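You operate a simulated robot arm through the tools that you are given. There is no shell and no other tool.

You run a simulated two-armed robot. Do the job below in one go: nothing can be reset, and whatever is moved stays where it is left.

Task
Lift the grey upper bearing half out of the plain side chuck.
Fine: first pump the cart up into the green, then free the latch and lift the guard; it goes on the lid of the tools case; the drive stays off. Set down upright: grey upper bearing half.
Where things are to end (x, y in the base frame): grey upper bearing half within 60 mm of [-600, 1300].

It is judged by the outcome, as a careful person would: the job done as asked, and still so three seconds after it is handed in. It fails if anything else is knocked over, pushed out of place, dropped, spilled or broken. A push-on lid holds only when it is set on centred and level and pressed home; a screw cap is set on level and turned clockwise until tight.

Robot
Two 6-joint arms with two-finger parallel grippers on one trunk, on a base that moves. Base frame: it is fixed to the floor where the robot stands at the start and does not move with it; the origin is under the middle of the robot, x ahead of it, y to its left, z up. Lengths are in mm, angles in rad, forces in N, time in s.
The left shoulder is at the start at [-107, 177, 659], the right one opposite. Each reaches about 796 mm from its shoulder. Places, roughly: brown upper bearing half [1250, -500, 750]; drive box knob [1500, -800, 900]; drive side chuck guard [1300, -500, 900]; drive side chuck latch [1200, -500, 900]; drive side collar [1000, -100, 800]; drive side wing nut [1000, -100, 900]; grey upper bearing half [0, 1250, 750]; lid of the tools case [-600, 1300, 400]; lift cart [600, 400, 100]; lift cart knob [400, 200, 400]; plain side chuck guard [0, 1300, 900]; plain side chuck latch [0, 1200, 900]; pump lever [400, 100, 400]; tools case [-500, 1250, 250]. Payload 1.57 kg a hand.
The tool frame of a hand sits at the grasp point between the pads (the TCP): z along the fingers, y along the line on which they close. The tips reach 30 mm beyond it. Largest opening 80 mm; finger width 17, thickness 12; the body of the gripper, 40 by 82 mm, starts 80 mm behind the TCP.
Orientation is that of the tool frame in the base frame, as a unit quaternion [x, y, z, w]. With the fingers straight down and closing along the base's y, the tool's x points along the base's -x, its y along +y and its z along -z.

Tools
- The arms move only by the tool drive_tool. It takes "left_plan", "right_plan" or both (then of equal length, played together; a hand with none holds still); each is a list of rows, each a list of 7 numbers: the shift along the tool's x, y, z in mm, then the turn, a rotation vector about the tool's x, y, z in rad, then the opening, from 0 (shut) to 1 (fully open). In form: [[tx, ty, tz, ax, ay, az, fingers], ...]. A call has 1 to 20 rows; each row is the pose to reach, as a shift and turn from the pose commanded when the call began, along the tool's axes at that moment. Each row takes 0.2 s and may step no farther than 50 mm and 0.15 rad from the row before; otherwise, or with a gripper value out of range, the whole call is refused. Where a pose cannot be reached the arm comes as near as it can. A force on the tool above 90 N (or 10 N above the force at the start of the call, whichever is more), or a blocked arm, ends the call early, and 0.2 s more pass. Each finger travels about 72 mm/s and halts on what it meets, pressing with about 35 N; the grip force reading is that of the motor and also rises with nothing between the fingers. The clock runs only during rows and for 0.2 s after the last one: add rows that repeat a pose to give the fingers time. It gives the time, the measured TCP pose, the force on the tool (base axes), the opening and the grip force at its end, in the units of the frame above (readings bear some noise), with the torque about the TCP (base axes, N m) and any sound that the robot's microphone picked up.
- Cameras (640 x 400 px; columns grow to the right, rows downward): "scene" is now at [33.3, 12.8, 1359.1]; the picture's right is [0.11, -0.99, 0.00], its down [-0.93, -0.10, -0.36] and it looks along [0.36, 0.04, -0.93] (base axes); focal length 273 px, centre (320, 200). "left" rides on the left gripper at [72, 7, -122] in its tool frame; the picture's right is [-0.09, 1.00, 0.00], its down [-0.84, -0.08, -0.54] and it looks along [-0.54, -0.05, 0.84] (tool axes); focal length 238 px, centre (320, 200). "right" rides on the right gripper at [72, -7, -122] in its tool frame; the picture's right is [0.09, 1.00, 0.00], its down [-0.84, 0.08, -0.54] and it looks along [-0.54, 0.05, 0.84] (tool axes); focal length 238 px, centre (320, 200).
- snapshot(camera): a new picture of that camera. It takes no simulated time.
- raise_lower(by): moves the trunk up (or, below 0, down) by that many mm; the arms and the scene camera ride with it, the base frame stays. It gives what a move gives, with no picture.
- steer(legs): drives the robot by 1 to 6 legs, each [ahead, left, turn to the left] in mm, mm and rad, along the robot's own axes; the way and the turn of a leg run together, so that a leg with both is an arc; at most 1500 mm and 3.142 rad a leg. The arms and the cameras ride along, it lands a little off, and it stops where it bumps. It gives what a move gives.
- aim_head(pan, tilt): turns the head with the scene camera to pan (to the left, within 2.496 rad either way) and tilt (down, from -0.506 to 1.204), counted from straight ahead of the robot (the tilt from the chest, where the trunk bows). It gives what a move gives.
- probe_pixels(camera, pixels): for up to 12 pixels [column, row] of the newest picture of that camera ("zoom" is the newest enlarged one), the place [x, y, z] in the base frame of the surface seen there, good to about 3 mm, but the place of the scene camera against the robot may be out by one fixed shift of up to 12 mm in any direction. It takes no simulated time.
- zoom(camera, box): a new picture of the part [left, top, right, bottom] of that camera's present view, enlarged. It takes no simulated time.
- sign_off(): hands the job in; it is judged then, once.

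Unless the task says otherwise, let go and move clear before handing in.

The tools are called after ">>>" by a JSON object that holds its "method" and its "body". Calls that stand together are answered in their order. drive_tool: Moves the arms, as the interface text tells. Its arguments: {"type":"object","properties":{"left_plan":{"type":"array","items":{"type":"array","items":{"type":"number"}}},"right_plan":{"type":"array","items":{"type":"array","items":{"type":"number"}}}},"required":[]} The other tools are called the same way: raise_lower (by) moves the trunk up or down; steer (legs) drives the base; aim_head (pan, tilt) turns the head that bears the scene camera; snapshot (camera) takes a picture; probe_pixels (camera, pixels) gives the place of the surface under pixels of a picture; zoom (camera, box) takes an enlarged picture of a part of a camera's view; sign_off () hands the job in.

At the start:

```text
clock: 0.0
left_tool_pos: [431.9, 173.1, 740.9]
left_tcp_rot: [0.001, 1.0, 0.0, 0.0]
left_wrist_force: [0.1, -0.7, -1.3]
left_moment: [0.0, -0.02, -0.03]
left_width: 80.1
left_grasp_force: 0.0
right_tool_pos: [368.1, -190.8, 716.2]
right_tcp_rot: [0.0, 1.0, 0.0, 0.0]
right_wrist_force: [-0.2, 0.0, 0.8]
right_moment: [-0.03, -0.01, 0.01]
right_width: 79.9
right_grasp_force: 0.1
trunk travel left (down, up): [-100.0, 228.0]
robot x, y, heading: [0.7, -1.8, -0.001]
head pan, tilt (commanded): [0.106, 1.201]
```

scene: 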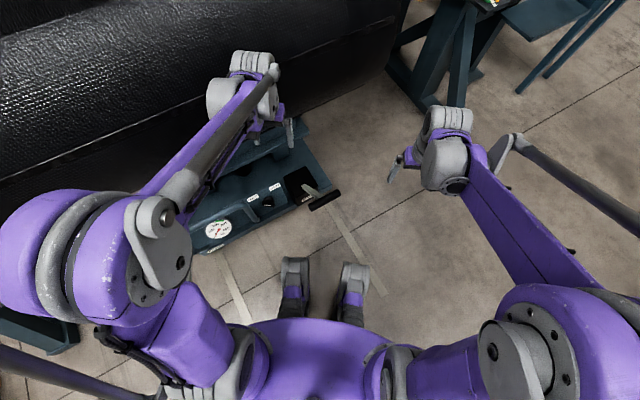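
right: 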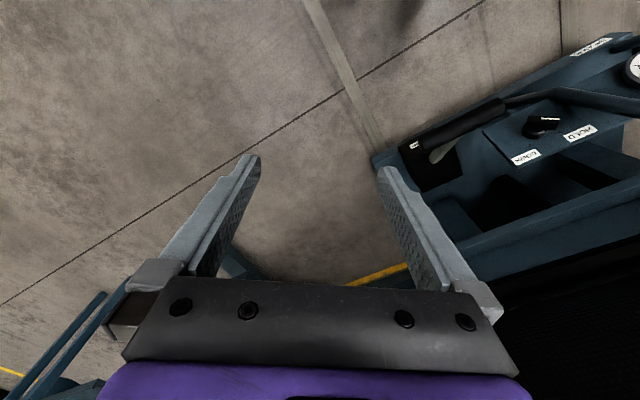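
left: 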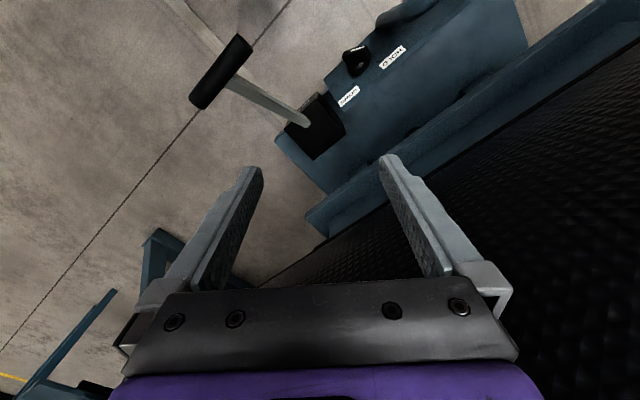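

The opening pictures show the lift cart with its gauge (scene ~218,230), knob (~267,203) and pump lever (~325,200) just ahead-left of me. I'll look at the cart closely first, without moving the arms.

>>> {"method": "zoom", "body": {"camera": "scene", "box": [180, 110, 360, 260]}}

>>> {"method": "zoom", "body": {"camera": "left", "box": [180, 0, 540, 220]}}

>>> {"method": "zoom", "body": {"camera": "right", "box": [360, 20, 640, 260]}}

```text
2.67 times, centred on (270, 185) of scene
```

zoom: 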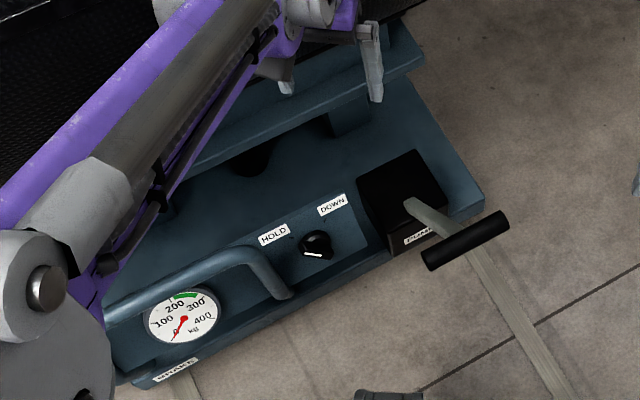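

```text
1.78 times, centred on (360, 110) of left
```

zoom: 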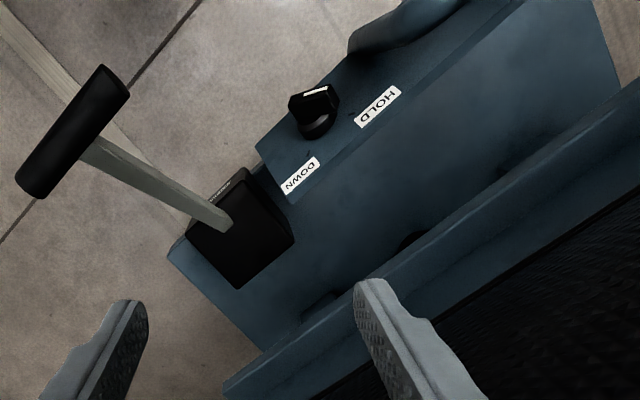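

```text
1.67 times, centred on (500, 140) of right
```

zoom: 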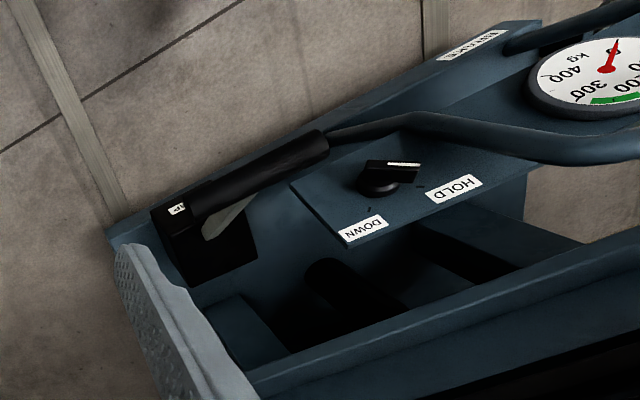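

The gauge reads about 0 kg with a green arc near 200–280, and the knob sits between HOLD and DOWN, with a third label near the gauge. I'll zoom in on the knob, labels and gauge and probe the key points.

>>> {"method": "zoom", "body": {"camera": "scene", "box": [245, 185, 295, 220]}}

>>> {"method": "zoom", "body": {"camera": "scene", "box": [190, 210, 255, 255]}}

>>> {"method": "probe_pixels", "body": {"camera": "scene", "pixels": [[267, 200], [268, 206], [257, 198], [274, 190], [310, 208], [340, 192], [325, 200], [296, 183], [219, 231], [265, 215], [297, 175], [318, 190]]}}

>>> {"method": "aim_head", "body": {"pan": 0.6, "tilt": 0.6}}

>>> {"method": "snapshot", "body": {"camera": "scene"}}

```text
11.43 times, centred on (270, 202) of scene
```

zoom: 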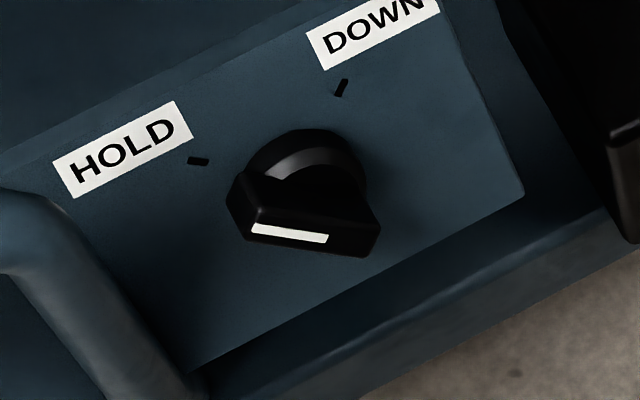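

```text
8.89 times, centred on (222, 232) of scene
```

zoom: 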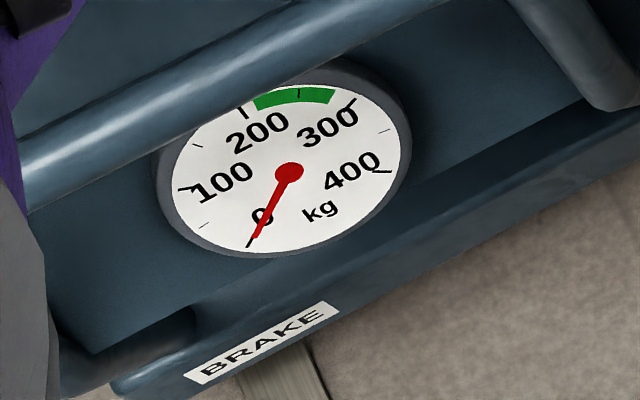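

```text
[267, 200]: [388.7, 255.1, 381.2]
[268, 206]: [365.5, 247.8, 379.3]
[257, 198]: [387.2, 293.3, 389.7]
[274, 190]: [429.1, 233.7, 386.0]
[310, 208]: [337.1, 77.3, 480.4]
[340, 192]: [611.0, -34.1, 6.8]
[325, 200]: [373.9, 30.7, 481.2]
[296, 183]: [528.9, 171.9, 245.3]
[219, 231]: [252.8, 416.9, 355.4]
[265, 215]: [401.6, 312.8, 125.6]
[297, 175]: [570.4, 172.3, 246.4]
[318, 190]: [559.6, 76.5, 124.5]
```

```text
clock: 1.0
left_tool_pos: [432.1, 172.7, 740.4]
left_tcp_rot: [0.0, 1.0, 0.0, 0.0]
left_wrist_force: [-0.8, 0.2, 0.2]
left_moment: [-0.02, -0.02, -0.01]
left_width: 79.7
left_grasp_force: 0.1
right_tool_pos: [366.4, -191.5, 714.2]
right_tcp_rot: [0.0, 1.0, 0.0, 0.0]
right_wrist_force: [-0.4, 0.7, 0.7]
right_moment: [0.0, -0.03, -0.02]
right_width: 80.0
right_grasp_force: 0.1
trunk travel left (down, up): [-100.0, 228.0]
robot x, y, heading: [2.1, 0.8, -0.001]
head pan, tilt (commanded): [0.6, 0.6]
```

```text
taken
```

scene: 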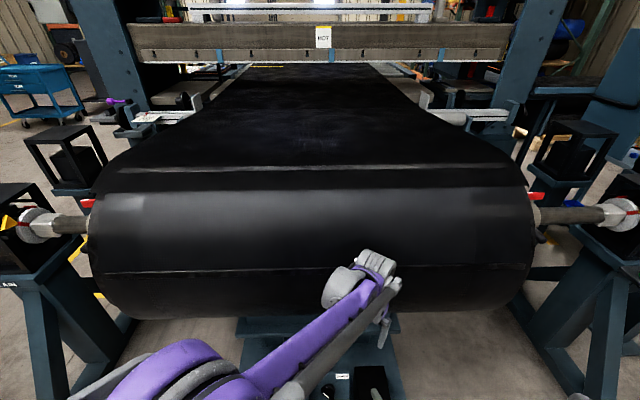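

The roll spans diagonally, with the plain side chuck to my left and the knob mark seems to point to HOLD. I'll look toward the plain chuck and the tools case next.

>>> {"method": "zoom", "body": {"camera": "scene", "box": [0, 120, 160, 320]}}

>>> {"method": "aim_head", "body": {"pan": 1.5, "tilt": 0.5}}

>>> {"method": "snapshot", "body": {"camera": "scene"}}

>>> {"method": "aim_head", "body": {"pan": 2.1, "tilt": 0.6}}

>>> {"method": "snapshot", "body": {"camera": "scene"}}

```text
2.00 times, centred on (80, 220) of scene
```

zoom: 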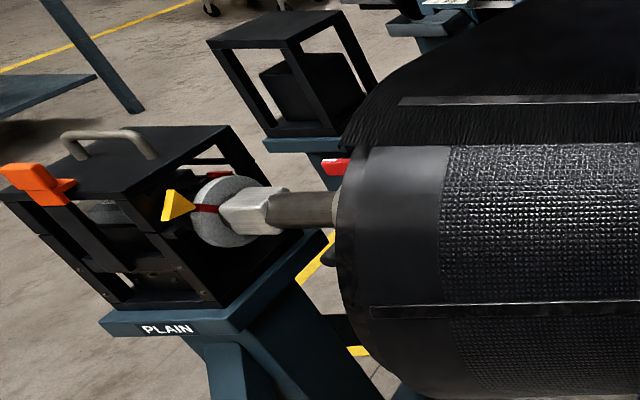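

```text
clock: 2.2
left_tool_pos: [432.1, 172.3, 740.0]
left_tcp_rot: [-0.001, 1.0, 0.0, -0.001]
left_wrist_force: [0.1, -0.7, 0.4]
left_moment: [-0.01, 0.0, -0.03]
left_width: 79.8
left_grasp_force: 0.2
right_tool_pos: [366.4, -191.8, 714.4]
right_tcp_rot: [0.0, 1.0, 0.0, 0.0]
right_wrist_force: [0.1, 0.3, -0.5]
right_moment: [0.01, -0.01, 0.0]
right_width: 80.1
right_grasp_force: 0.0
trunk travel left (down, up): [-100.0, 228.0]
robot x, y, heading: [1.7, 0.9, -0.002]
head pan, tilt (commanded): [1.499, 0.499]
```

```text
taken
```

scene: 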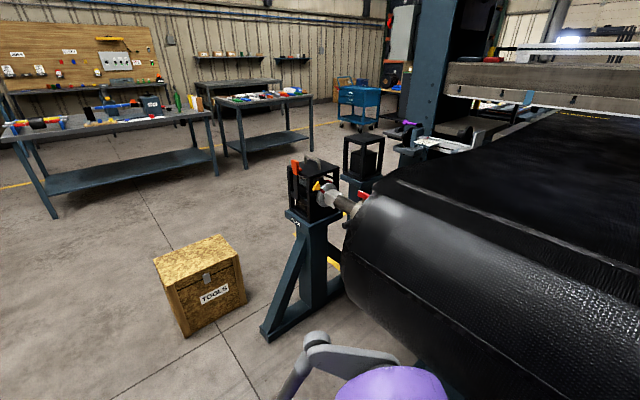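

```text
clock: 3.2
left_tool_pos: [432.7, 174.1, 741.6]
left_tcp_rot: [0.001, 1.0, 0.0, 0.001]
left_wrist_force: [0.4, 0.9, 0.2]
left_moment: [-0.02, 0.01, 0.0]
left_width: 80.0
left_grasp_force: 0.0
right_tool_pos: [366.5, -191.2, 714.1]
right_tcp_rot: [-0.001, 1.0, 0.0, 0.0]
right_wrist_force: [-0.5, 0.4, 1.1]
right_moment: [-0.01, 0.0, 0.03]
right_width: 79.9
right_grasp_force: 0.0
trunk travel left (down, up): [-100.0, 228.0]
robot x, y, heading: [0.1, 1.9, 0.0]
head pan, tilt (commanded): [2.1, 0.6]
```

```text
taken
```

scene: 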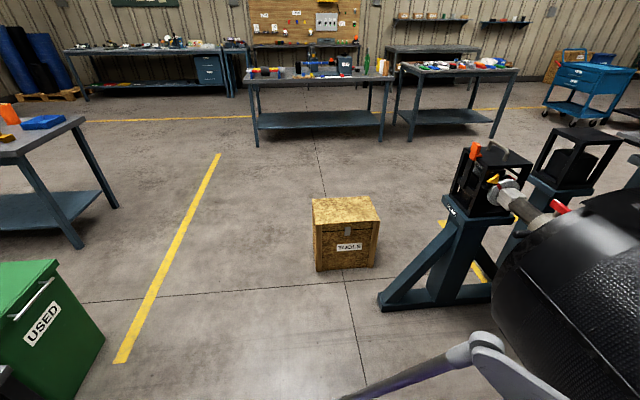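

The tools case (scene ~345,230) and plain chuck (~490,190) are free to the left; the floor there is open. First the pump: I'll aim back at the cart and probe the lever.

>>> {"method": "aim_head", "body": {"pan": 0.25, "tilt": 1.15}}

>>> {"method": "snapshot", "body": {"camera": "scene"}}

>>> {"method": "snapshot", "body": {"camera": "left"}}

>>> {"method": "probe_pixels", "body": {"camera": "left", "pixels": [[200, 98], [222, 68], [243, 43], [240, 85], [270, 103], [300, 118], [320, 125], [355, 60], [357, 52], [347, 97], [392, 55], [365, 80]]}}

```text
clock: 5.0
left_tool_pos: [432.0, 172.2, 740.3]
left_tcp_rot: [0.0, 1.0, 0.0, 0.0]
left_wrist_force: [0.5, -0.2, -0.3]
left_moment: [-0.02, 0.02, 0.01]
left_width: 79.9
left_grasp_force: 0.0
right_tool_pos: [367.1, -191.1, 714.8]
right_tcp_rot: [0.0, 1.0, 0.001, 0.0]
right_wrist_force: [-0.4, -0.4, 0.2]
right_moment: [0.01, 0.02, 0.02]
right_width: 79.9
right_grasp_force: 0.1
trunk travel left (down, up): [-100.0, 228.0]
robot x, y, heading: [-4.5, 0.5, 0.004]
head pan, tilt (commanded): [0.25, 1.15]
```

```text
taken
```

scene: 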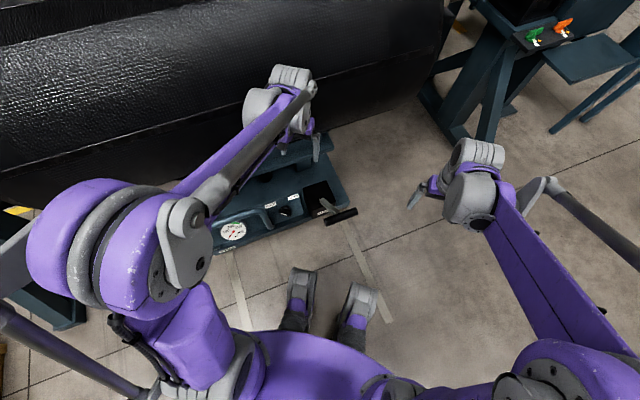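

```text
taken
```

left: 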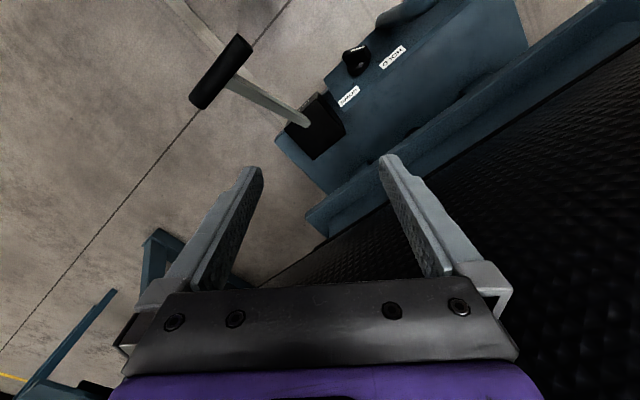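

```text
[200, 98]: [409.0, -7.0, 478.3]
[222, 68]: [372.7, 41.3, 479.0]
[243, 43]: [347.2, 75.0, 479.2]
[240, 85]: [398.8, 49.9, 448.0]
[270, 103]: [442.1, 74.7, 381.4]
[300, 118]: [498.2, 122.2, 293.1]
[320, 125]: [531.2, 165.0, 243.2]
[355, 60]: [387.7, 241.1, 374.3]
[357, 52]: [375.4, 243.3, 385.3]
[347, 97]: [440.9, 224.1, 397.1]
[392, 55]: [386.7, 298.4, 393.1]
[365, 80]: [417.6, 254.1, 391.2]
```

The lever's T-bar runs from about [347,75,479] to [409,-7,479] (direction −0.6,0.8) with its arm sloping to the pump box near [530,160,245]. I'll bring the left hand over the bar's left half, turned so that the fingers close across the bar.

>>> {"method": "drive_tool", "body": {"left_plan": [[10, -16, 20, 0, 0, 0.13, 1], [20, -32, 45, 0, 0, 0.26, 1], [31, -49, 70, 0, 0, 0.4, 1], [41, -66, 95, 0, 0, 0.53, 1], [52, -82, 120, 0, 0, 0.66, 1], [62, -99, 150, 0, 0, 0.8, 1], [72, -115, 180, 0, 0, 0.927, 1], [72, -115, 180, 0, 0, 0.927, 1]]}}

>>> {"method": "snapshot", "body": {"camera": "left"}}

>>> {"method": "snapshot", "body": {"camera": "scene"}}

```text
clock: 6.8
left_tool_pos: [359.1, 57.7, 564.3]
left_tcp_rot: [0.448, 0.894, 0.0, 0.0]
left_wrist_force: [0.1, 0.5, 0.2]
left_moment: [0.0, 0.0, 0.01]
left_width: 79.9
left_grasp_force: 0.1
right_tool_pos: [368.0, -191.1, 714.2]
right_tcp_rot: [0.0, 1.0, 0.001, 0.0]
right_wrist_force: [-0.3, 1.2, 0.1]
right_moment: [0.0, -0.03, 0.02]
right_width: 80.0
right_grasp_force: 0.1
trunk travel left (down, up): [-100.0, 228.0]
robot x, y, heading: [-5.5, -0.8, -0.003]
head pan, tilt (commanded): [0.25, 1.15]
```

```text
taken
```

left: 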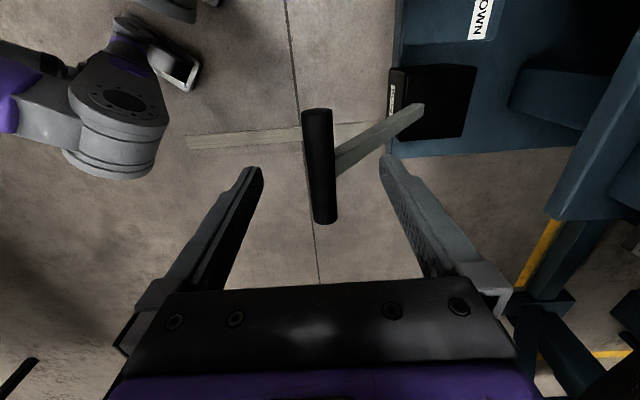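

```text
taken
```

scene: 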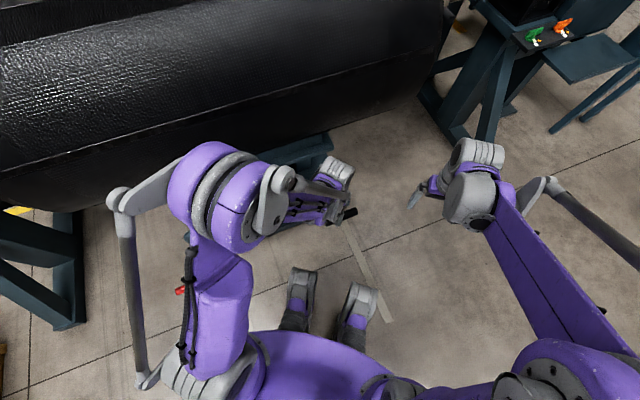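

The left elbow now hides the gauge from the scene camera, so I'll put the left hand back where it was and use the right hand for pumping so the gauge stays in view.

>>> {"method": "drive_tool", "body": {"left_plan": [[7, 18, -35, 0, 0, -0.13, 1], [14, 36, -65, 0, 0, -0.26, 1], [21, 54, -95, 0, 0, -0.4, 1], [28, 72, -120, 0, 0, -0.53, 1], [35, 91, -145, 0, 0, -0.66, 1], [41, 109, -165, 0, 0, -0.8, 1], [48, 127, -176, 0, 0, -0.927, 1], [48, 127, -176, 0, 0, -0.927, 1]]}}

>>> {"method": "drive_tool", "body": {"right_plan": [[-4, 25, 16, 0, 0, 0.13, 1], [-8, 50, 32, 0, 0, 0.26, 1], [-12, 80, 50, 0, 0, 0.4, 1], [-16, 110, 70, 0, 0, 0.53, 1], [-20, 140, 90, 0, 0, 0.66, 1], [-24, 170, 110, 0, 0, 0.8, 1], [-28, 199, 130, 0, 0, 0.927, 1], [-28, 199, 150, 0, 0, 0.927, 1], [-28, 199, 150, 0, 0, 0.927, 1]]}}

>>> {"method": "snapshot", "body": {"camera": "right"}}

>>> {"method": "snapshot", "body": {"camera": "left"}}

>>> {"method": "snapshot", "body": {"camera": "scene"}}

```text
clock: 8.6
left_tool_pos: [430.3, 175.0, 733.8]
left_tcp_rot: [-0.001, 1.0, 0.0, 0.0]
left_wrist_force: [-0.4, 0.9, 0.3]
left_moment: [0.02, 0.01, 0.0]
left_width: 79.9
left_grasp_force: 0.0
right_tool_pos: [367.2, -190.9, 714.5]
right_tcp_rot: [-0.001, 1.0, 0.0, 0.001]
right_wrist_force: [0.2, 0.9, -0.4]
right_moment: [-0.02, 0.01, 0.01]
right_width: 79.9
right_grasp_force: 0.0
trunk travel left (down, up): [-100.0, 228.0]
robot x, y, heading: [-1.7, -0.8, -0.0]
head pan, tilt (commanded): [0.25, 1.15]
```

```text
clock: 10.6
left_tool_pos: [432.0, 176.2, 734.9]
left_tcp_rot: [0.0, 1.0, 0.0, 0.0]
left_wrist_force: [0.1, 0.6, -0.5]
left_moment: [-0.02, -0.01, 0.0]
left_width: 79.8
left_grasp_force: 0.1
right_tool_pos: [394.5, 9.4, 561.6]
right_tcp_rot: [0.448, 0.894, 0.001, 0.0]
right_wrist_force: [0.1, 0.6, 0.5]
right_moment: [-0.04, 0.0, -0.01]
right_width: 80.3
right_grasp_force: 0.1
trunk travel left (down, up): [-100.0, 228.0]
robot x, y, heading: [2.7, 4.3, -0.002]
head pan, tilt (commanded): [0.25, 1.15]
```

```text
taken
```

right: 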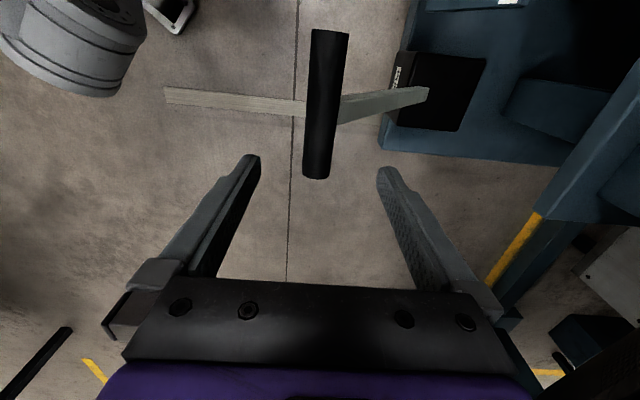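

```text
taken
```

left: 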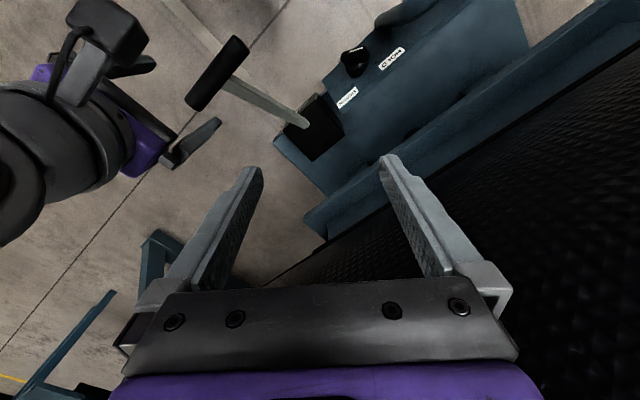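

```text
taken
```

scene: 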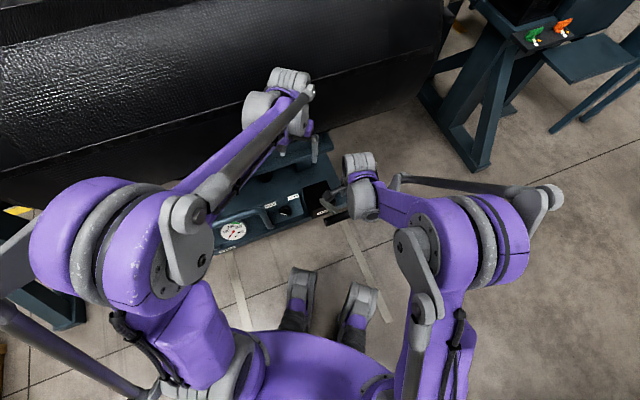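

The gauge is visible at scene (232,231) and the bar sits between the right fingers (right image ~322,100). I'll probe the bar with the right camera to place the fingers exactly.

>>> {"method": "probe_pixels", "body": {"camera": "right", "pixels": [[330, 35], [326, 80], [321, 130], [316, 170], [345, 110], [400, 97], [335, 100], [308, 100], [425, 90]]}}

>>> {"method": "zoom", "body": {"camera": "scene", "box": [205, 215, 260, 250]}}

```text
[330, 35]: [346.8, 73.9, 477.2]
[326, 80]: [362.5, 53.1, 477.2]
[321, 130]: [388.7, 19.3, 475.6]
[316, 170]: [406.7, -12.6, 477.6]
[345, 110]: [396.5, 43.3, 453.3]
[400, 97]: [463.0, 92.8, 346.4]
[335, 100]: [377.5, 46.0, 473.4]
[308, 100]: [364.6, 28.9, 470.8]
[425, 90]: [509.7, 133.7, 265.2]
```

```text
11.43 times, centred on (232, 232) of scene
```

zoom: 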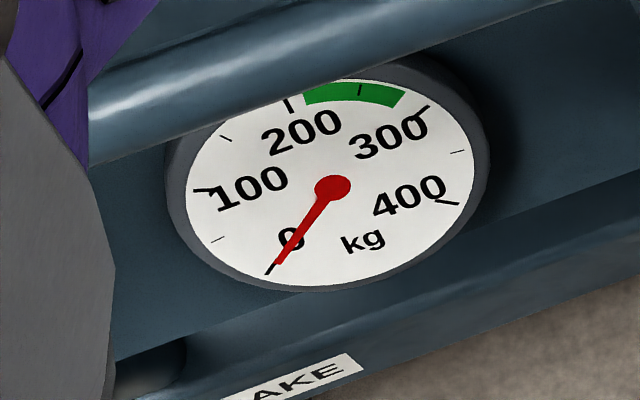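

The bar axis passes through about [378,34,463] with radius ~14, and the hand is centred on it, 30 mm right of the arm. I'll lower the right hand so the bar is deep between the fingers, then close.

>>> {"method": "drive_tool", "body": {"right_plan": [[0, 0, 35, 0, 0, 0, 1], [0, 1, 70, 0, 0, 0, 1], [0, 1, 105, 0, 0, 0, 1], [0, 1, 138, 0, 0, 0, 1], [0, 1, 138, 0, 0, 0, 0.6], [0, 1, 138, 0, 0, 0, 0.3], [0, 1, 138, 0, 0, 0, 0.2], [0, 1, 138, 0, 0, 0, 0.2]]}}

>>> {"method": "snapshot", "body": {"camera": "right"}}

>>> {"method": "snapshot", "body": {"camera": "left"}}

```text
clock: 12.4
left_tool_pos: [430.6, 174.3, 734.3]
left_tcp_rot: [-0.001, 1.0, 0.0, 0.0]
left_wrist_force: [0.0, 1.0, -0.1]
left_moment: [-0.05, 0.0, 0.01]
left_width: 80.3
left_grasp_force: 0.0
right_tool_pos: [393.8, 8.4, 425.3]
right_tcp_rot: [0.447, 0.894, -0.001, -0.001]
right_wrist_force: [-22.1, -10.1, -13.1]
right_moment: [0.18, -0.85, -0.49]
right_width: 28.5
right_grasp_force: 38.6
trunk travel left (down, up): [-100.0, 228.0]
robot x, y, heading: [2.0, -0.5, -0.005]
head pan, tilt (commanded): [0.25, 1.15]
```

```text
taken
```

right: 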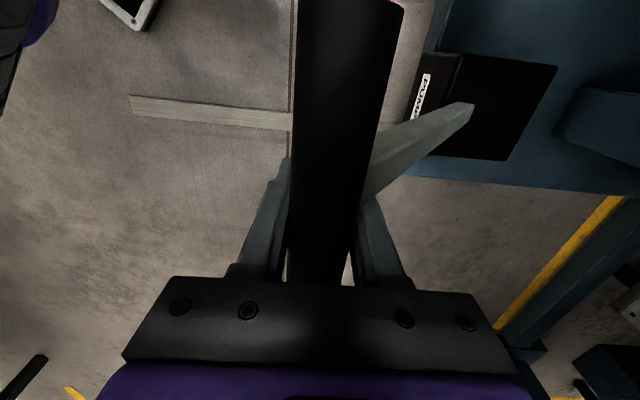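

```text
taken
```

left: 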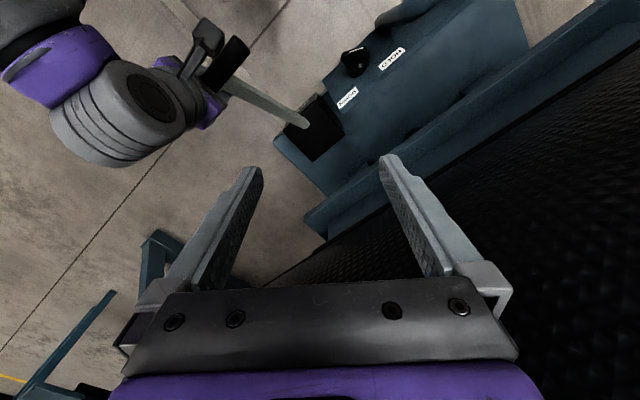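

The bar is gripped (width 28.5). I'll try a short first part of the down-stroke along the lever's arc and check the force and gauge.

>>> {"method": "drive_tool", "body": {"right_plan": [[0, -5, 4.5, 0, 0, 0, 0.2], [0, -10, 9, 0, 0, 0, 0.2], [0, -15, 14, 0, 0, 0, 0.2], [0, -20, 19, 0, 0, 0, 0.2], [0, -20, 19, 0, 0, 0, 0.2]]}}

>>> {"method": "zoom", "body": {"camera": "scene", "box": [205, 215, 260, 250]}}

>>> {"method": "snapshot", "body": {"camera": "right"}}

```text
clock: 13.6
left_tool_pos: [430.0, 175.4, 734.6]
left_tcp_rot: [-0.001, 1.0, 0.0, 0.001]
left_wrist_force: [-0.2, -0.8, -0.7]
left_moment: [0.0, -0.02, -0.02]
left_width: 79.9
left_grasp_force: 0.1
right_tool_pos: [380.1, -1.8, 408.1]
right_tcp_rot: [0.448, 0.894, 0.0, 0.0]
right_wrist_force: [-13.2, 9.6, 13.3]
right_moment: [0.02, -0.51, -0.68]
right_width: 28.7
right_grasp_force: 38.6
trunk travel left (down, up): [-100.0, 228.0]
robot x, y, heading: [1.7, 0.3, 0.0]
head pan, tilt (commanded): [0.25, 1.15]
```

```text
11.43 times, centred on (232, 232) of scene
```

zoom: 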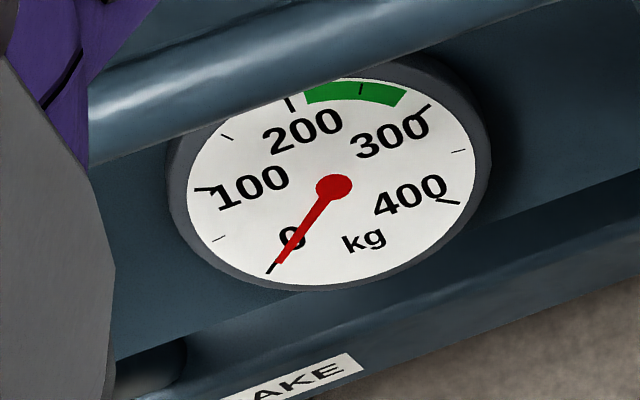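

```text
taken
```

right: 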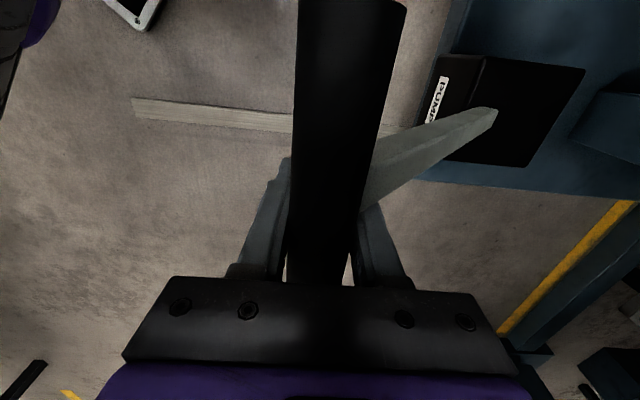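

The lever follows with only ~13 N. I'll continue down the arc to about 30° above horizontal.

>>> {"method": "drive_tool", "body": {"right_plan": [[0, -9, 9.5, 0, 0, 0, 0.2], [0, -18, 19.5, 0, 0, 0, 0.2], [0, -26, 30, 0, 0, 0, 0.2], [0, -34, 40.5, 0, 0, 0, 0.2], [0, -41, 51.5, 0, 0, 0, 0.2], [0, -48, 63, 0, 0, 0, 0.2], [0, -48, 63, 0, 0, 0, 0.2]]}}

>>> {"method": "zoom", "body": {"camera": "scene", "box": [205, 215, 260, 250]}}

>>> {"method": "snapshot", "body": {"camera": "right"}}

>>> {"method": "snapshot", "body": {"camera": "left"}}

```text
clock: 15.2
left_tool_pos: [428.8, 177.0, 733.5]
left_tcp_rot: [0.0, 1.0, -0.001, 0.0]
left_wrist_force: [0.7, 0.2, 0.0]
left_moment: [-0.02, -0.01, -0.03]
left_width: 79.9
left_grasp_force: 0.1
right_tool_pos: [341.7, -31.6, 343.2]
right_tcp_rot: [0.446, 0.895, 0.001, -0.001]
right_wrist_force: [-9.2, 29.5, 4.9]
right_moment: [-1.06, -0.79, -0.32]
right_width: 28.3
right_grasp_force: 38.3
trunk travel left (down, up): [-100.0, 228.0]
robot x, y, heading: [0.0, 0.2, -0.002]
head pan, tilt (commanded): [0.25, 1.15]
```

```text
11.43 times, centred on (232, 232) of scene
```

zoom: 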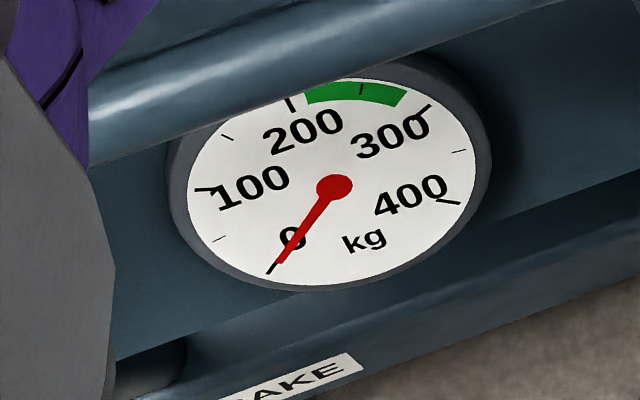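

```text
taken
```

right: 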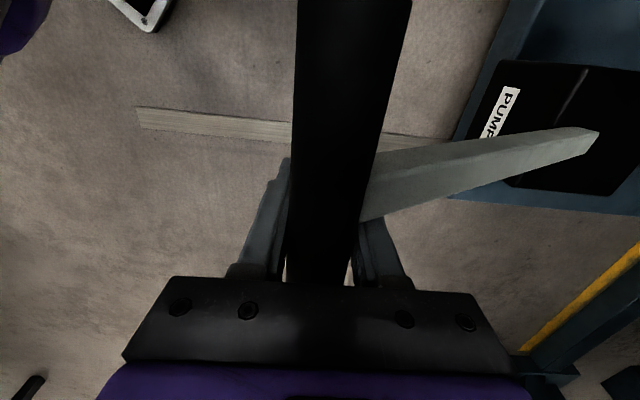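

```text
taken
```

left: 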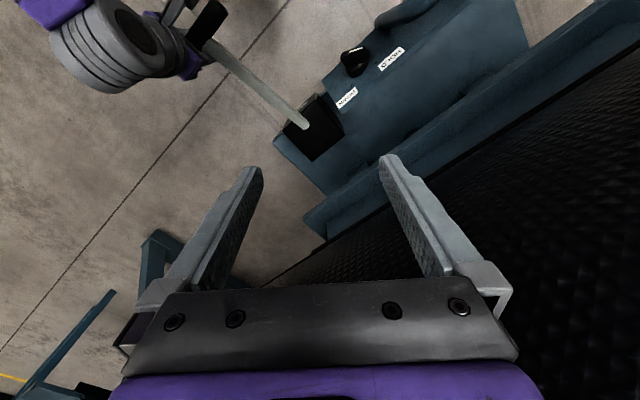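

Gauge still at 0; a sideways force of ~29 N along the bar tells me the lever's plane is ~2–3° off my line, so I'll add a small correction along tool x and continue down the arc to about 5°.

>>> {"method": "drive_tool", "body": {"right_plan": [[1.5, -6.5, 11.7, 0, 0, 0, 0.2], [2.5, -12.2, 23.5, 0, 0, 0, 0.2], [3, -17.5, 35.5, 0, 0, 0, 0.2], [3, -22.3, 48, 0, 0, 0, 0.2], [3.3, -26.5, 60.5, 0, 0, 0, 0.2], [3.5, -30.3, 73, 0, 0, 0, 0.2], [3.5, -33.5, 86, 0, 0, 0, 0.2], [3.7, -36, 99, 0, 0, 0, 0.2], [3.7, -38, 112, 0, 0, 0, 0.2], [3.8, -39.4, 125, 0, 0, 0, 0.2], [3.8, -39.4, 125, 0, 0, 0, 0.2]]}}

>>> {"method": "zoom", "body": {"camera": "scene", "box": [205, 215, 260, 250]}}

>>> {"method": "snapshot", "body": {"camera": "right"}}

>>> {"method": "snapshot", "body": {"camera": "scene"}}

```text
clock: 15.9
left_tool_pos: [429.8, 174.7, 732.8]
left_tcp_rot: [0.001, 1.0, -0.001, 0.001]
left_wrist_force: [1.3, 0.6, -0.4]
left_moment: [0.01, 0.04, 0.01]
left_width: 79.9
left_grasp_force: 0.1
right_tool_pos: [336.2, -37.4, 329.1]
right_tcp_rot: [0.449, 0.893, -0.008, -0.007]
right_wrist_force: [-19.5, -3.9, 16.9]
right_moment: [0.26, -0.41, -0.72]
right_width: 28.5
right_grasp_force: 38.8
right hand out of reach, approached as far as the arm can: row 1, 2, 3
trunk travel left (down, up): [-100.0, 228.0]
robot x, y, heading: [-0.7, -1.4, -0.001]
head pan, tilt (commanded): [0.25, 1.15]
stopped in row 3 (right hand): the force on the tool passed its limit at 97 N (the readings are from after the stop); the commanded pose is now the measured one
```

```text
11.43 times, centred on (232, 232) of scene
```

zoom: 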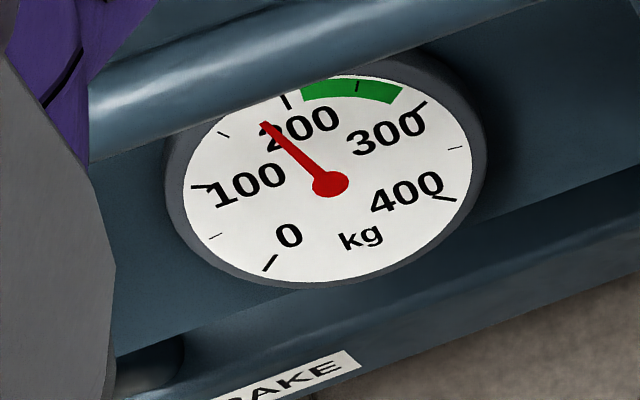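

```text
taken
```

right: 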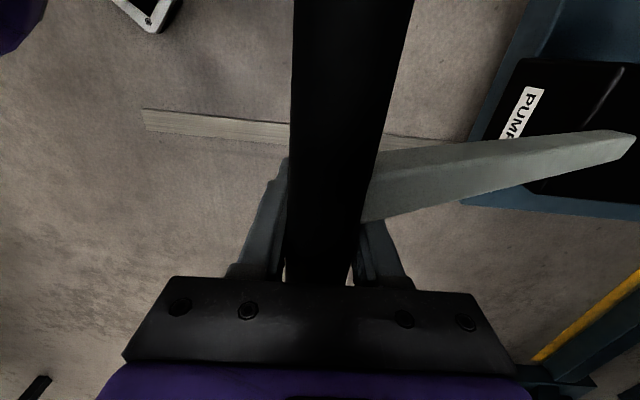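

```text
taken
```

scene: 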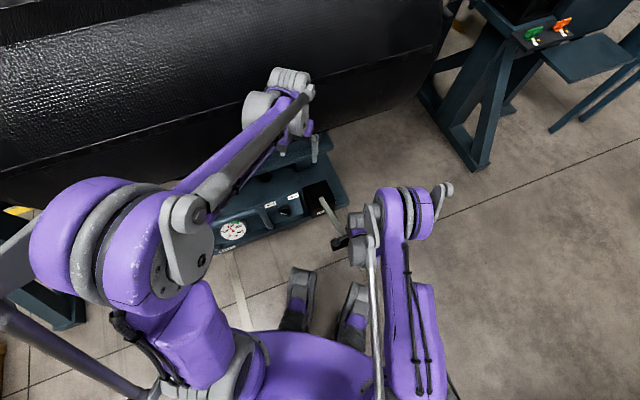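

The gauge jumped to about 180 kg just short of the green, and the right arm reported it is near its reach limit. I'll zoom in on the needle to see it is steady, then push only a few mm further.

>>> {"method": "drive_tool", "body": {"right_plan": [[0, -1, 2, 0, 0, 0, 0.2], [0, -1, 2, 0, 0, 0, 0.2]]}}

>>> {"method": "zoom", "body": {"camera": "scene", "box": [205, 215, 260, 250]}}

```text
clock: 16.5
left_tool_pos: [428.5, 173.5, 735.0]
left_tcp_rot: [0.001, 1.0, 0.001, 0.001]
left_wrist_force: [0.7, 0.3, -0.8]
left_moment: [0.03, -0.01, 0.02]
left_width: 79.9
left_grasp_force: 0.0
right_tool_pos: [336.3, -36.8, 329.9]
right_tcp_rot: [0.449, 0.893, -0.007, -0.005]
right_wrist_force: [-30.7, -5.9, 22.8]
right_moment: [0.25, -1.38, -0.79]
right_width: 28.4
right_grasp_force: 38.5
trunk travel left (down, up): [-100.0, 228.0]
robot x, y, heading: [-3.4, 0.3, 0.001]
head pan, tilt (commanded): [0.25, 1.15]
```

```text
11.43 times, centred on (232, 232) of scene
```

zoom: 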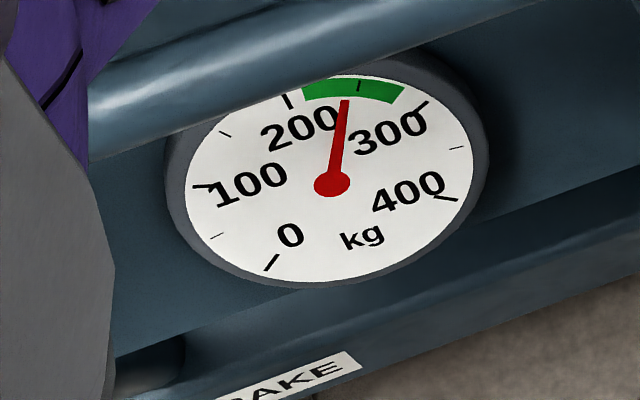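

The needle is now in the green at about 240 kg. I'll hold still for a moment to see whether it is settled or still drifting.

>>> {"method": "drive_tool", "body": {"right_plan": [[0, 0.5, -1, 0, 0, 0, 0.2]]}}

>>> {"method": "zoom", "body": {"camera": "scene", "box": [205, 215, 260, 250]}}

```text
clock: 16.9
left_tool_pos: [427.8, 174.5, 734.3]
left_tcp_rot: [0.001, 1.0, 0.0, 0.001]
left_wrist_force: [-0.6, 0.2, 0.3]
left_moment: [0.01, -0.01, -0.02]
left_width: 79.9
left_grasp_force: 0.1
right_tool_pos: [335.8, -36.9, 328.6]
right_tcp_rot: [0.448, 0.894, -0.008, -0.006]
right_wrist_force: [-35.5, -6.6, 26.3]
right_moment: [0.33, -1.75, -0.7]
right_width: 28.3
right_grasp_force: 38.7
trunk travel left (down, up): [-100.0, 228.0]
robot x, y, heading: [-4.0, -0.2, 0.001]
head pan, tilt (commanded): [0.25, 1.15]
```

```text
11.43 times, centred on (232, 232) of scene
```

zoom: 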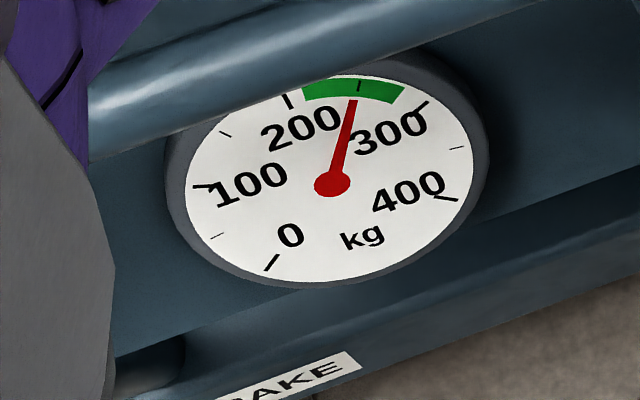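

The needle has slowed near 248 kg, mid-green. I'll let go of the lever now so nothing adds to it, and check again.

>>> {"method": "drive_tool", "body": {"right_plan": [[0, 0, 0, 0, 0, 0, 0.5], [0, 0, 0, 0, 0, 0, 1], [0, 0, 0, 0, 0, 0, 1]]}}

>>> {"method": "zoom", "body": {"camera": "scene", "box": [205, 215, 260, 250]}}

>>> {"method": "snapshot", "body": {"camera": "right"}}

```text
clock: 17.7
left_tool_pos: [429.8, 174.3, 733.0]
left_tcp_rot: [0.001, 1.0, 0.0, 0.0]
left_wrist_force: [-0.7, 0.5, 0.0]
left_moment: [0.0, 0.02, 0.0]
left_width: 80.1
left_grasp_force: 0.1
right_tool_pos: [339.2, -36.0, 327.3]
right_tcp_rot: [0.449, 0.894, -0.007, -0.005]
right_wrist_force: [3.7, 0.6, 6.4]
right_moment: [-0.14, 0.21, 0.1]
right_width: 79.9
right_grasp_force: 0.0
trunk travel left (down, up): [-100.0, 228.0]
robot x, y, heading: [0.4, -1.7, -0.001]
head pan, tilt (commanded): [0.25, 1.15]
```

```text
11.43 times, centred on (232, 232) of scene
```

zoom: 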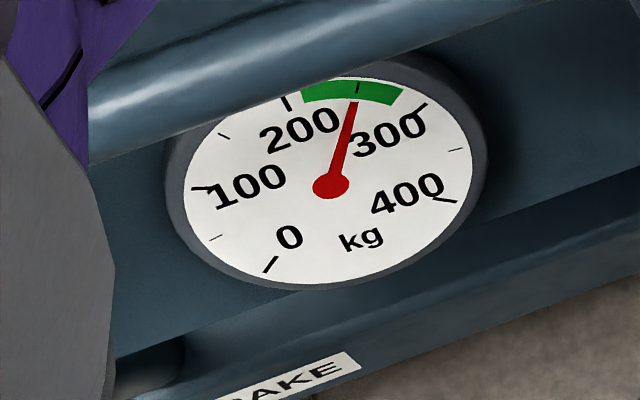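

```text
taken
```

right: 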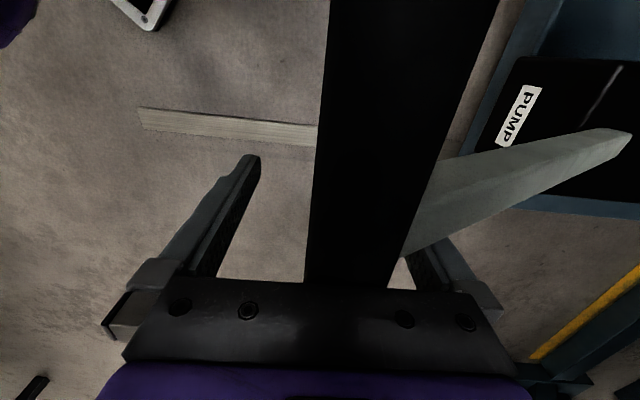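

The gauge has settled at about 250 kg, the middle of the green, and the lever stays put. I'll raise the right hand straight up clear of the bar and recheck the gauge.

>>> {"method": "drive_tool", "body": {"right_plan": [[0, 1, -20, 0, 0, 0, 1], [0, 1, -45, 0, 0, 0, 1], [0, 1, -75, 0, 0, 0, 1], [0, 1, -110, 0, 0, 0, 1], [0, 1, -150, 0, 0, 0, 1], [0, 1, -190, 0, 0, -0.1, 1], [0, -10, -230, 0, 0, -0.25, 1], [0, -25, -270, 0, 0, -0.4, 1], [-10, -50, -310, 0, 0, -0.55, 1], [-20, -80, -340, 0, 0, -0.7, 1], [-30, -110, -360, 0, 0, -0.8, 1], [-40, -140, -370, 0, 0, -0.927, 1], [-40, -140, -370, 0, 0, -0.927, 1]]}}

>>> {"method": "snapshot", "body": {"camera": "scene"}}

>>> {"method": "zoom", "body": {"camera": "scene", "box": [205, 215, 260, 250]}}

>>> {"method": "snapshot", "body": {"camera": "left"}}

```text
clock: 18.6
left_tool_pos: [429.4, 176.8, 735.3]
left_tcp_rot: [0.0, 1.0, 0.0, 0.0]
left_wrist_force: [0.2, 0.1, -0.2]
left_moment: [-0.02, -0.02, -0.03]
left_width: 80.5
left_grasp_force: 0.0
right_tool_pos: [351.1, -29.7, 407.4]
right_tcp_rot: [0.447, 0.894, 0.001, 0.0]
right_wrist_force: [18.0, 10.3, -13.4]
right_moment: [-0.8, 0.72, -0.28]
right_width: 80.1
right_grasp_force: 0.1
trunk travel left (down, up): [-100.0, 228.0]
robot x, y, heading: [5.0, 3.6, -0.002]
head pan, tilt (commanded): [0.25, 1.15]
stopped in row 4 (right hand): the force on the tool passed its limit at 174 N (the readings are from after the stop); the commanded pose is now the measured one
```

```text
taken
```

scene: 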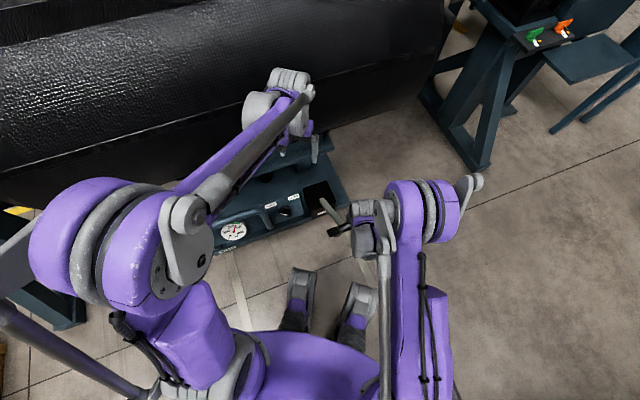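

```text
11.43 times, centred on (232, 232) of scene
```

zoom: 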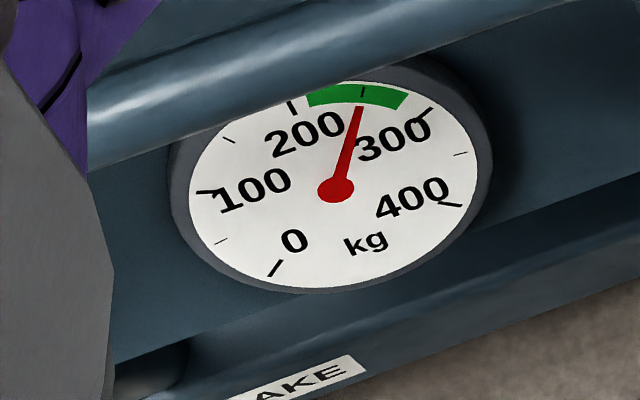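

```text
taken
```

left: 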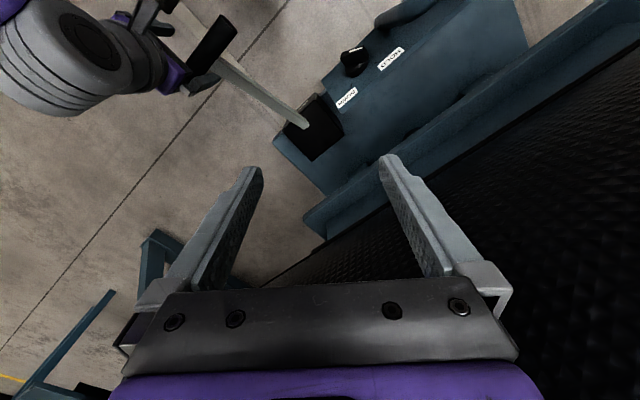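

Rising stopped at z≈407 with a force spike — something touched, probably a finger against the bar or arm. I'll look with the right camera before moving; the gauge still reads ~250.

>>> {"method": "snapshot", "body": {"camera": "right"}}

>>> {"method": "zoom", "body": {"camera": "left", "box": [60, 0, 360, 180]}}

>>> {"method": "zoom", "body": {"camera": "scene", "box": [290, 160, 420, 260]}}

```text
taken
```

right: 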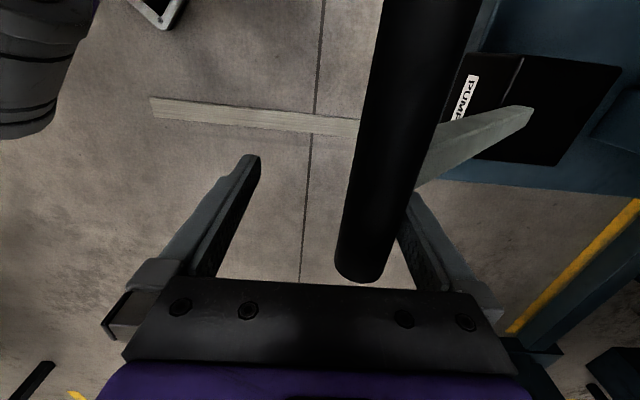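

```text
2.13 times, centred on (210, 90) of left
```

zoom: 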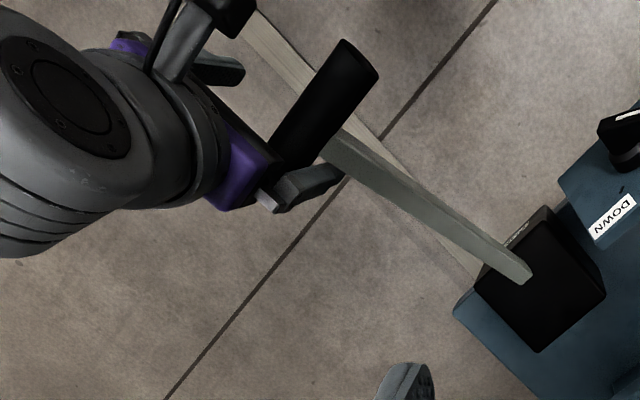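

```text
4.00 times, centred on (355, 210) of scene
```

zoom: 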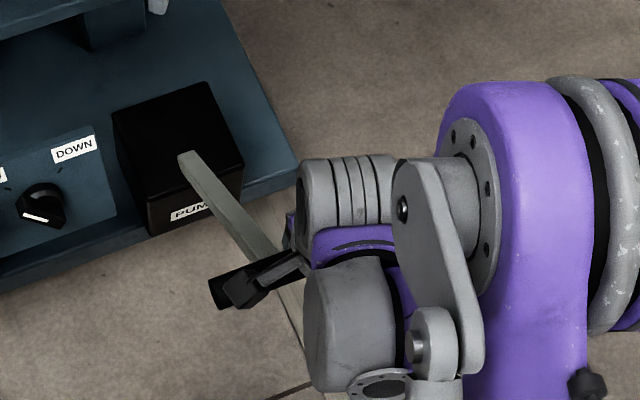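

The bar leans against the right-side finger (right image ~405,215) and has risen with the hand. I'll probe the bar to see where it is.

>>> {"method": "probe_pixels", "body": {"camera": "right", "pixels": [[425, 40], [405, 120], [385, 190], [365, 250], [455, 140], [510, 125], [415, 210], [245, 180], [420, 240], [245, 170]]}}

```text
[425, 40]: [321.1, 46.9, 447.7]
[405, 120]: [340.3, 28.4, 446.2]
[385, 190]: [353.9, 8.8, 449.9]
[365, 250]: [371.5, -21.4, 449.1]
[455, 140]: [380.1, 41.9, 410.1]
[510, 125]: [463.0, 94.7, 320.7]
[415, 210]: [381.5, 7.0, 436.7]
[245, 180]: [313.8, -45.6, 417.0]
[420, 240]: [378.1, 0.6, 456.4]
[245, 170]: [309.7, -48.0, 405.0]
```

The bar was dragged up and toward the pump by the finger (bar axis now near z≈434, ~21 mm off the hand's centre). I'll first centre the hand on the bar sideways, then rise.

>>> {"method": "drive_tool", "body": {"right_plan": [[0, 7, 0, 0, 0, 0, 1], [0, 14, 0, 0, 0, 0, 1], [0, 20, 0, 0, 0, 0, 1], [0, 20, 0, 0, 0, 0, 1]]}}

>>> {"method": "snapshot", "body": {"camera": "right"}}

```text
clock: 19.6
left_tool_pos: [430.7, 176.3, 733.7]
left_tcp_rot: [0.0, 1.0, 0.0, -0.001]
left_wrist_force: [0.2, 0.2, -0.2]
left_moment: [-0.03, 0.01, -0.02]
left_width: 80.1
left_grasp_force: 0.1
right_tool_pos: [365.5, -18.0, 407.2]
right_tcp_rot: [0.448, 0.894, 0.0, -0.001]
right_wrist_force: [2.7, 2.4, 2.5]
right_moment: [-0.05, 0.02, -0.02]
right_width: 79.7
right_grasp_force: 0.1
trunk travel left (down, up): [-100.0, 228.0]
robot x, y, heading: [-0.9, 0.2, 0.0]
head pan, tilt (commanded): [0.25, 1.15]
```

```text
taken
```

right: 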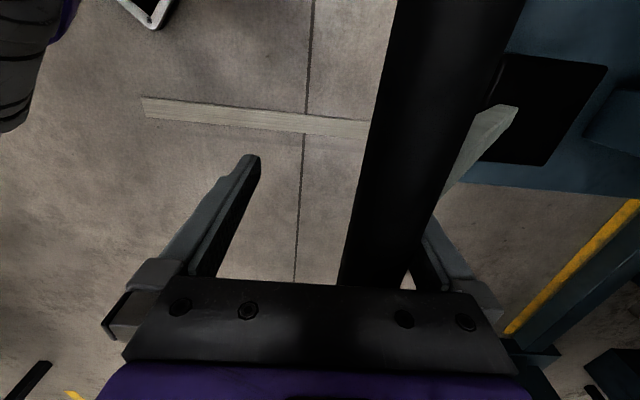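

The bar still sits toward the right finger and looks higher; it may be returning up by itself. I'll probe it and recheck the gauge.

>>> {"method": "probe_pixels", "body": {"camera": "right", "pixels": [[460, 30], [430, 120], [405, 190], [380, 250], [480, 140], [510, 115], [432, 240], [245, 170]]}}

>>> {"method": "zoom", "body": {"camera": "scene", "box": [205, 215, 260, 250]}}

>>> {"method": "zoom", "body": {"camera": "left", "box": [60, 0, 360, 180]}}

```text
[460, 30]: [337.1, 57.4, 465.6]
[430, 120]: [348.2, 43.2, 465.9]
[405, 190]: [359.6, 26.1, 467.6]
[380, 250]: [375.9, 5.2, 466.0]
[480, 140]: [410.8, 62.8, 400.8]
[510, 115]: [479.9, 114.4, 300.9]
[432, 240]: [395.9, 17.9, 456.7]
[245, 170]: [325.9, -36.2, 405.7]
```

```text
11.43 times, centred on (232, 232) of scene
```

zoom: 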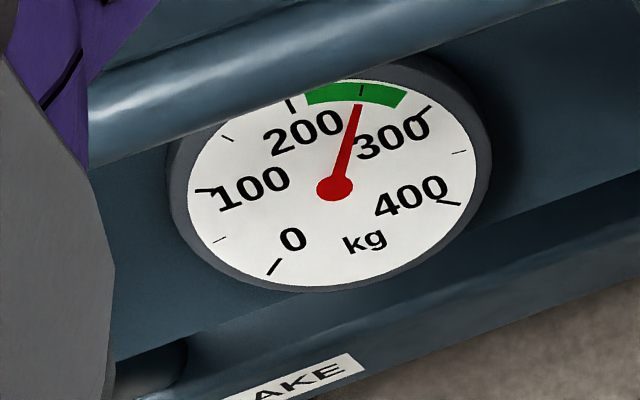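

```text
2.13 times, centred on (210, 90) of left
```

zoom: 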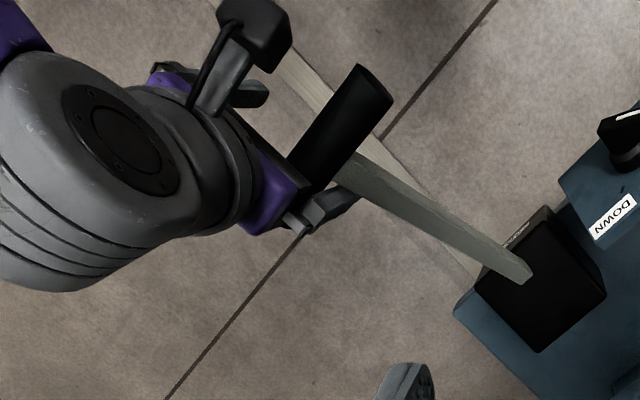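

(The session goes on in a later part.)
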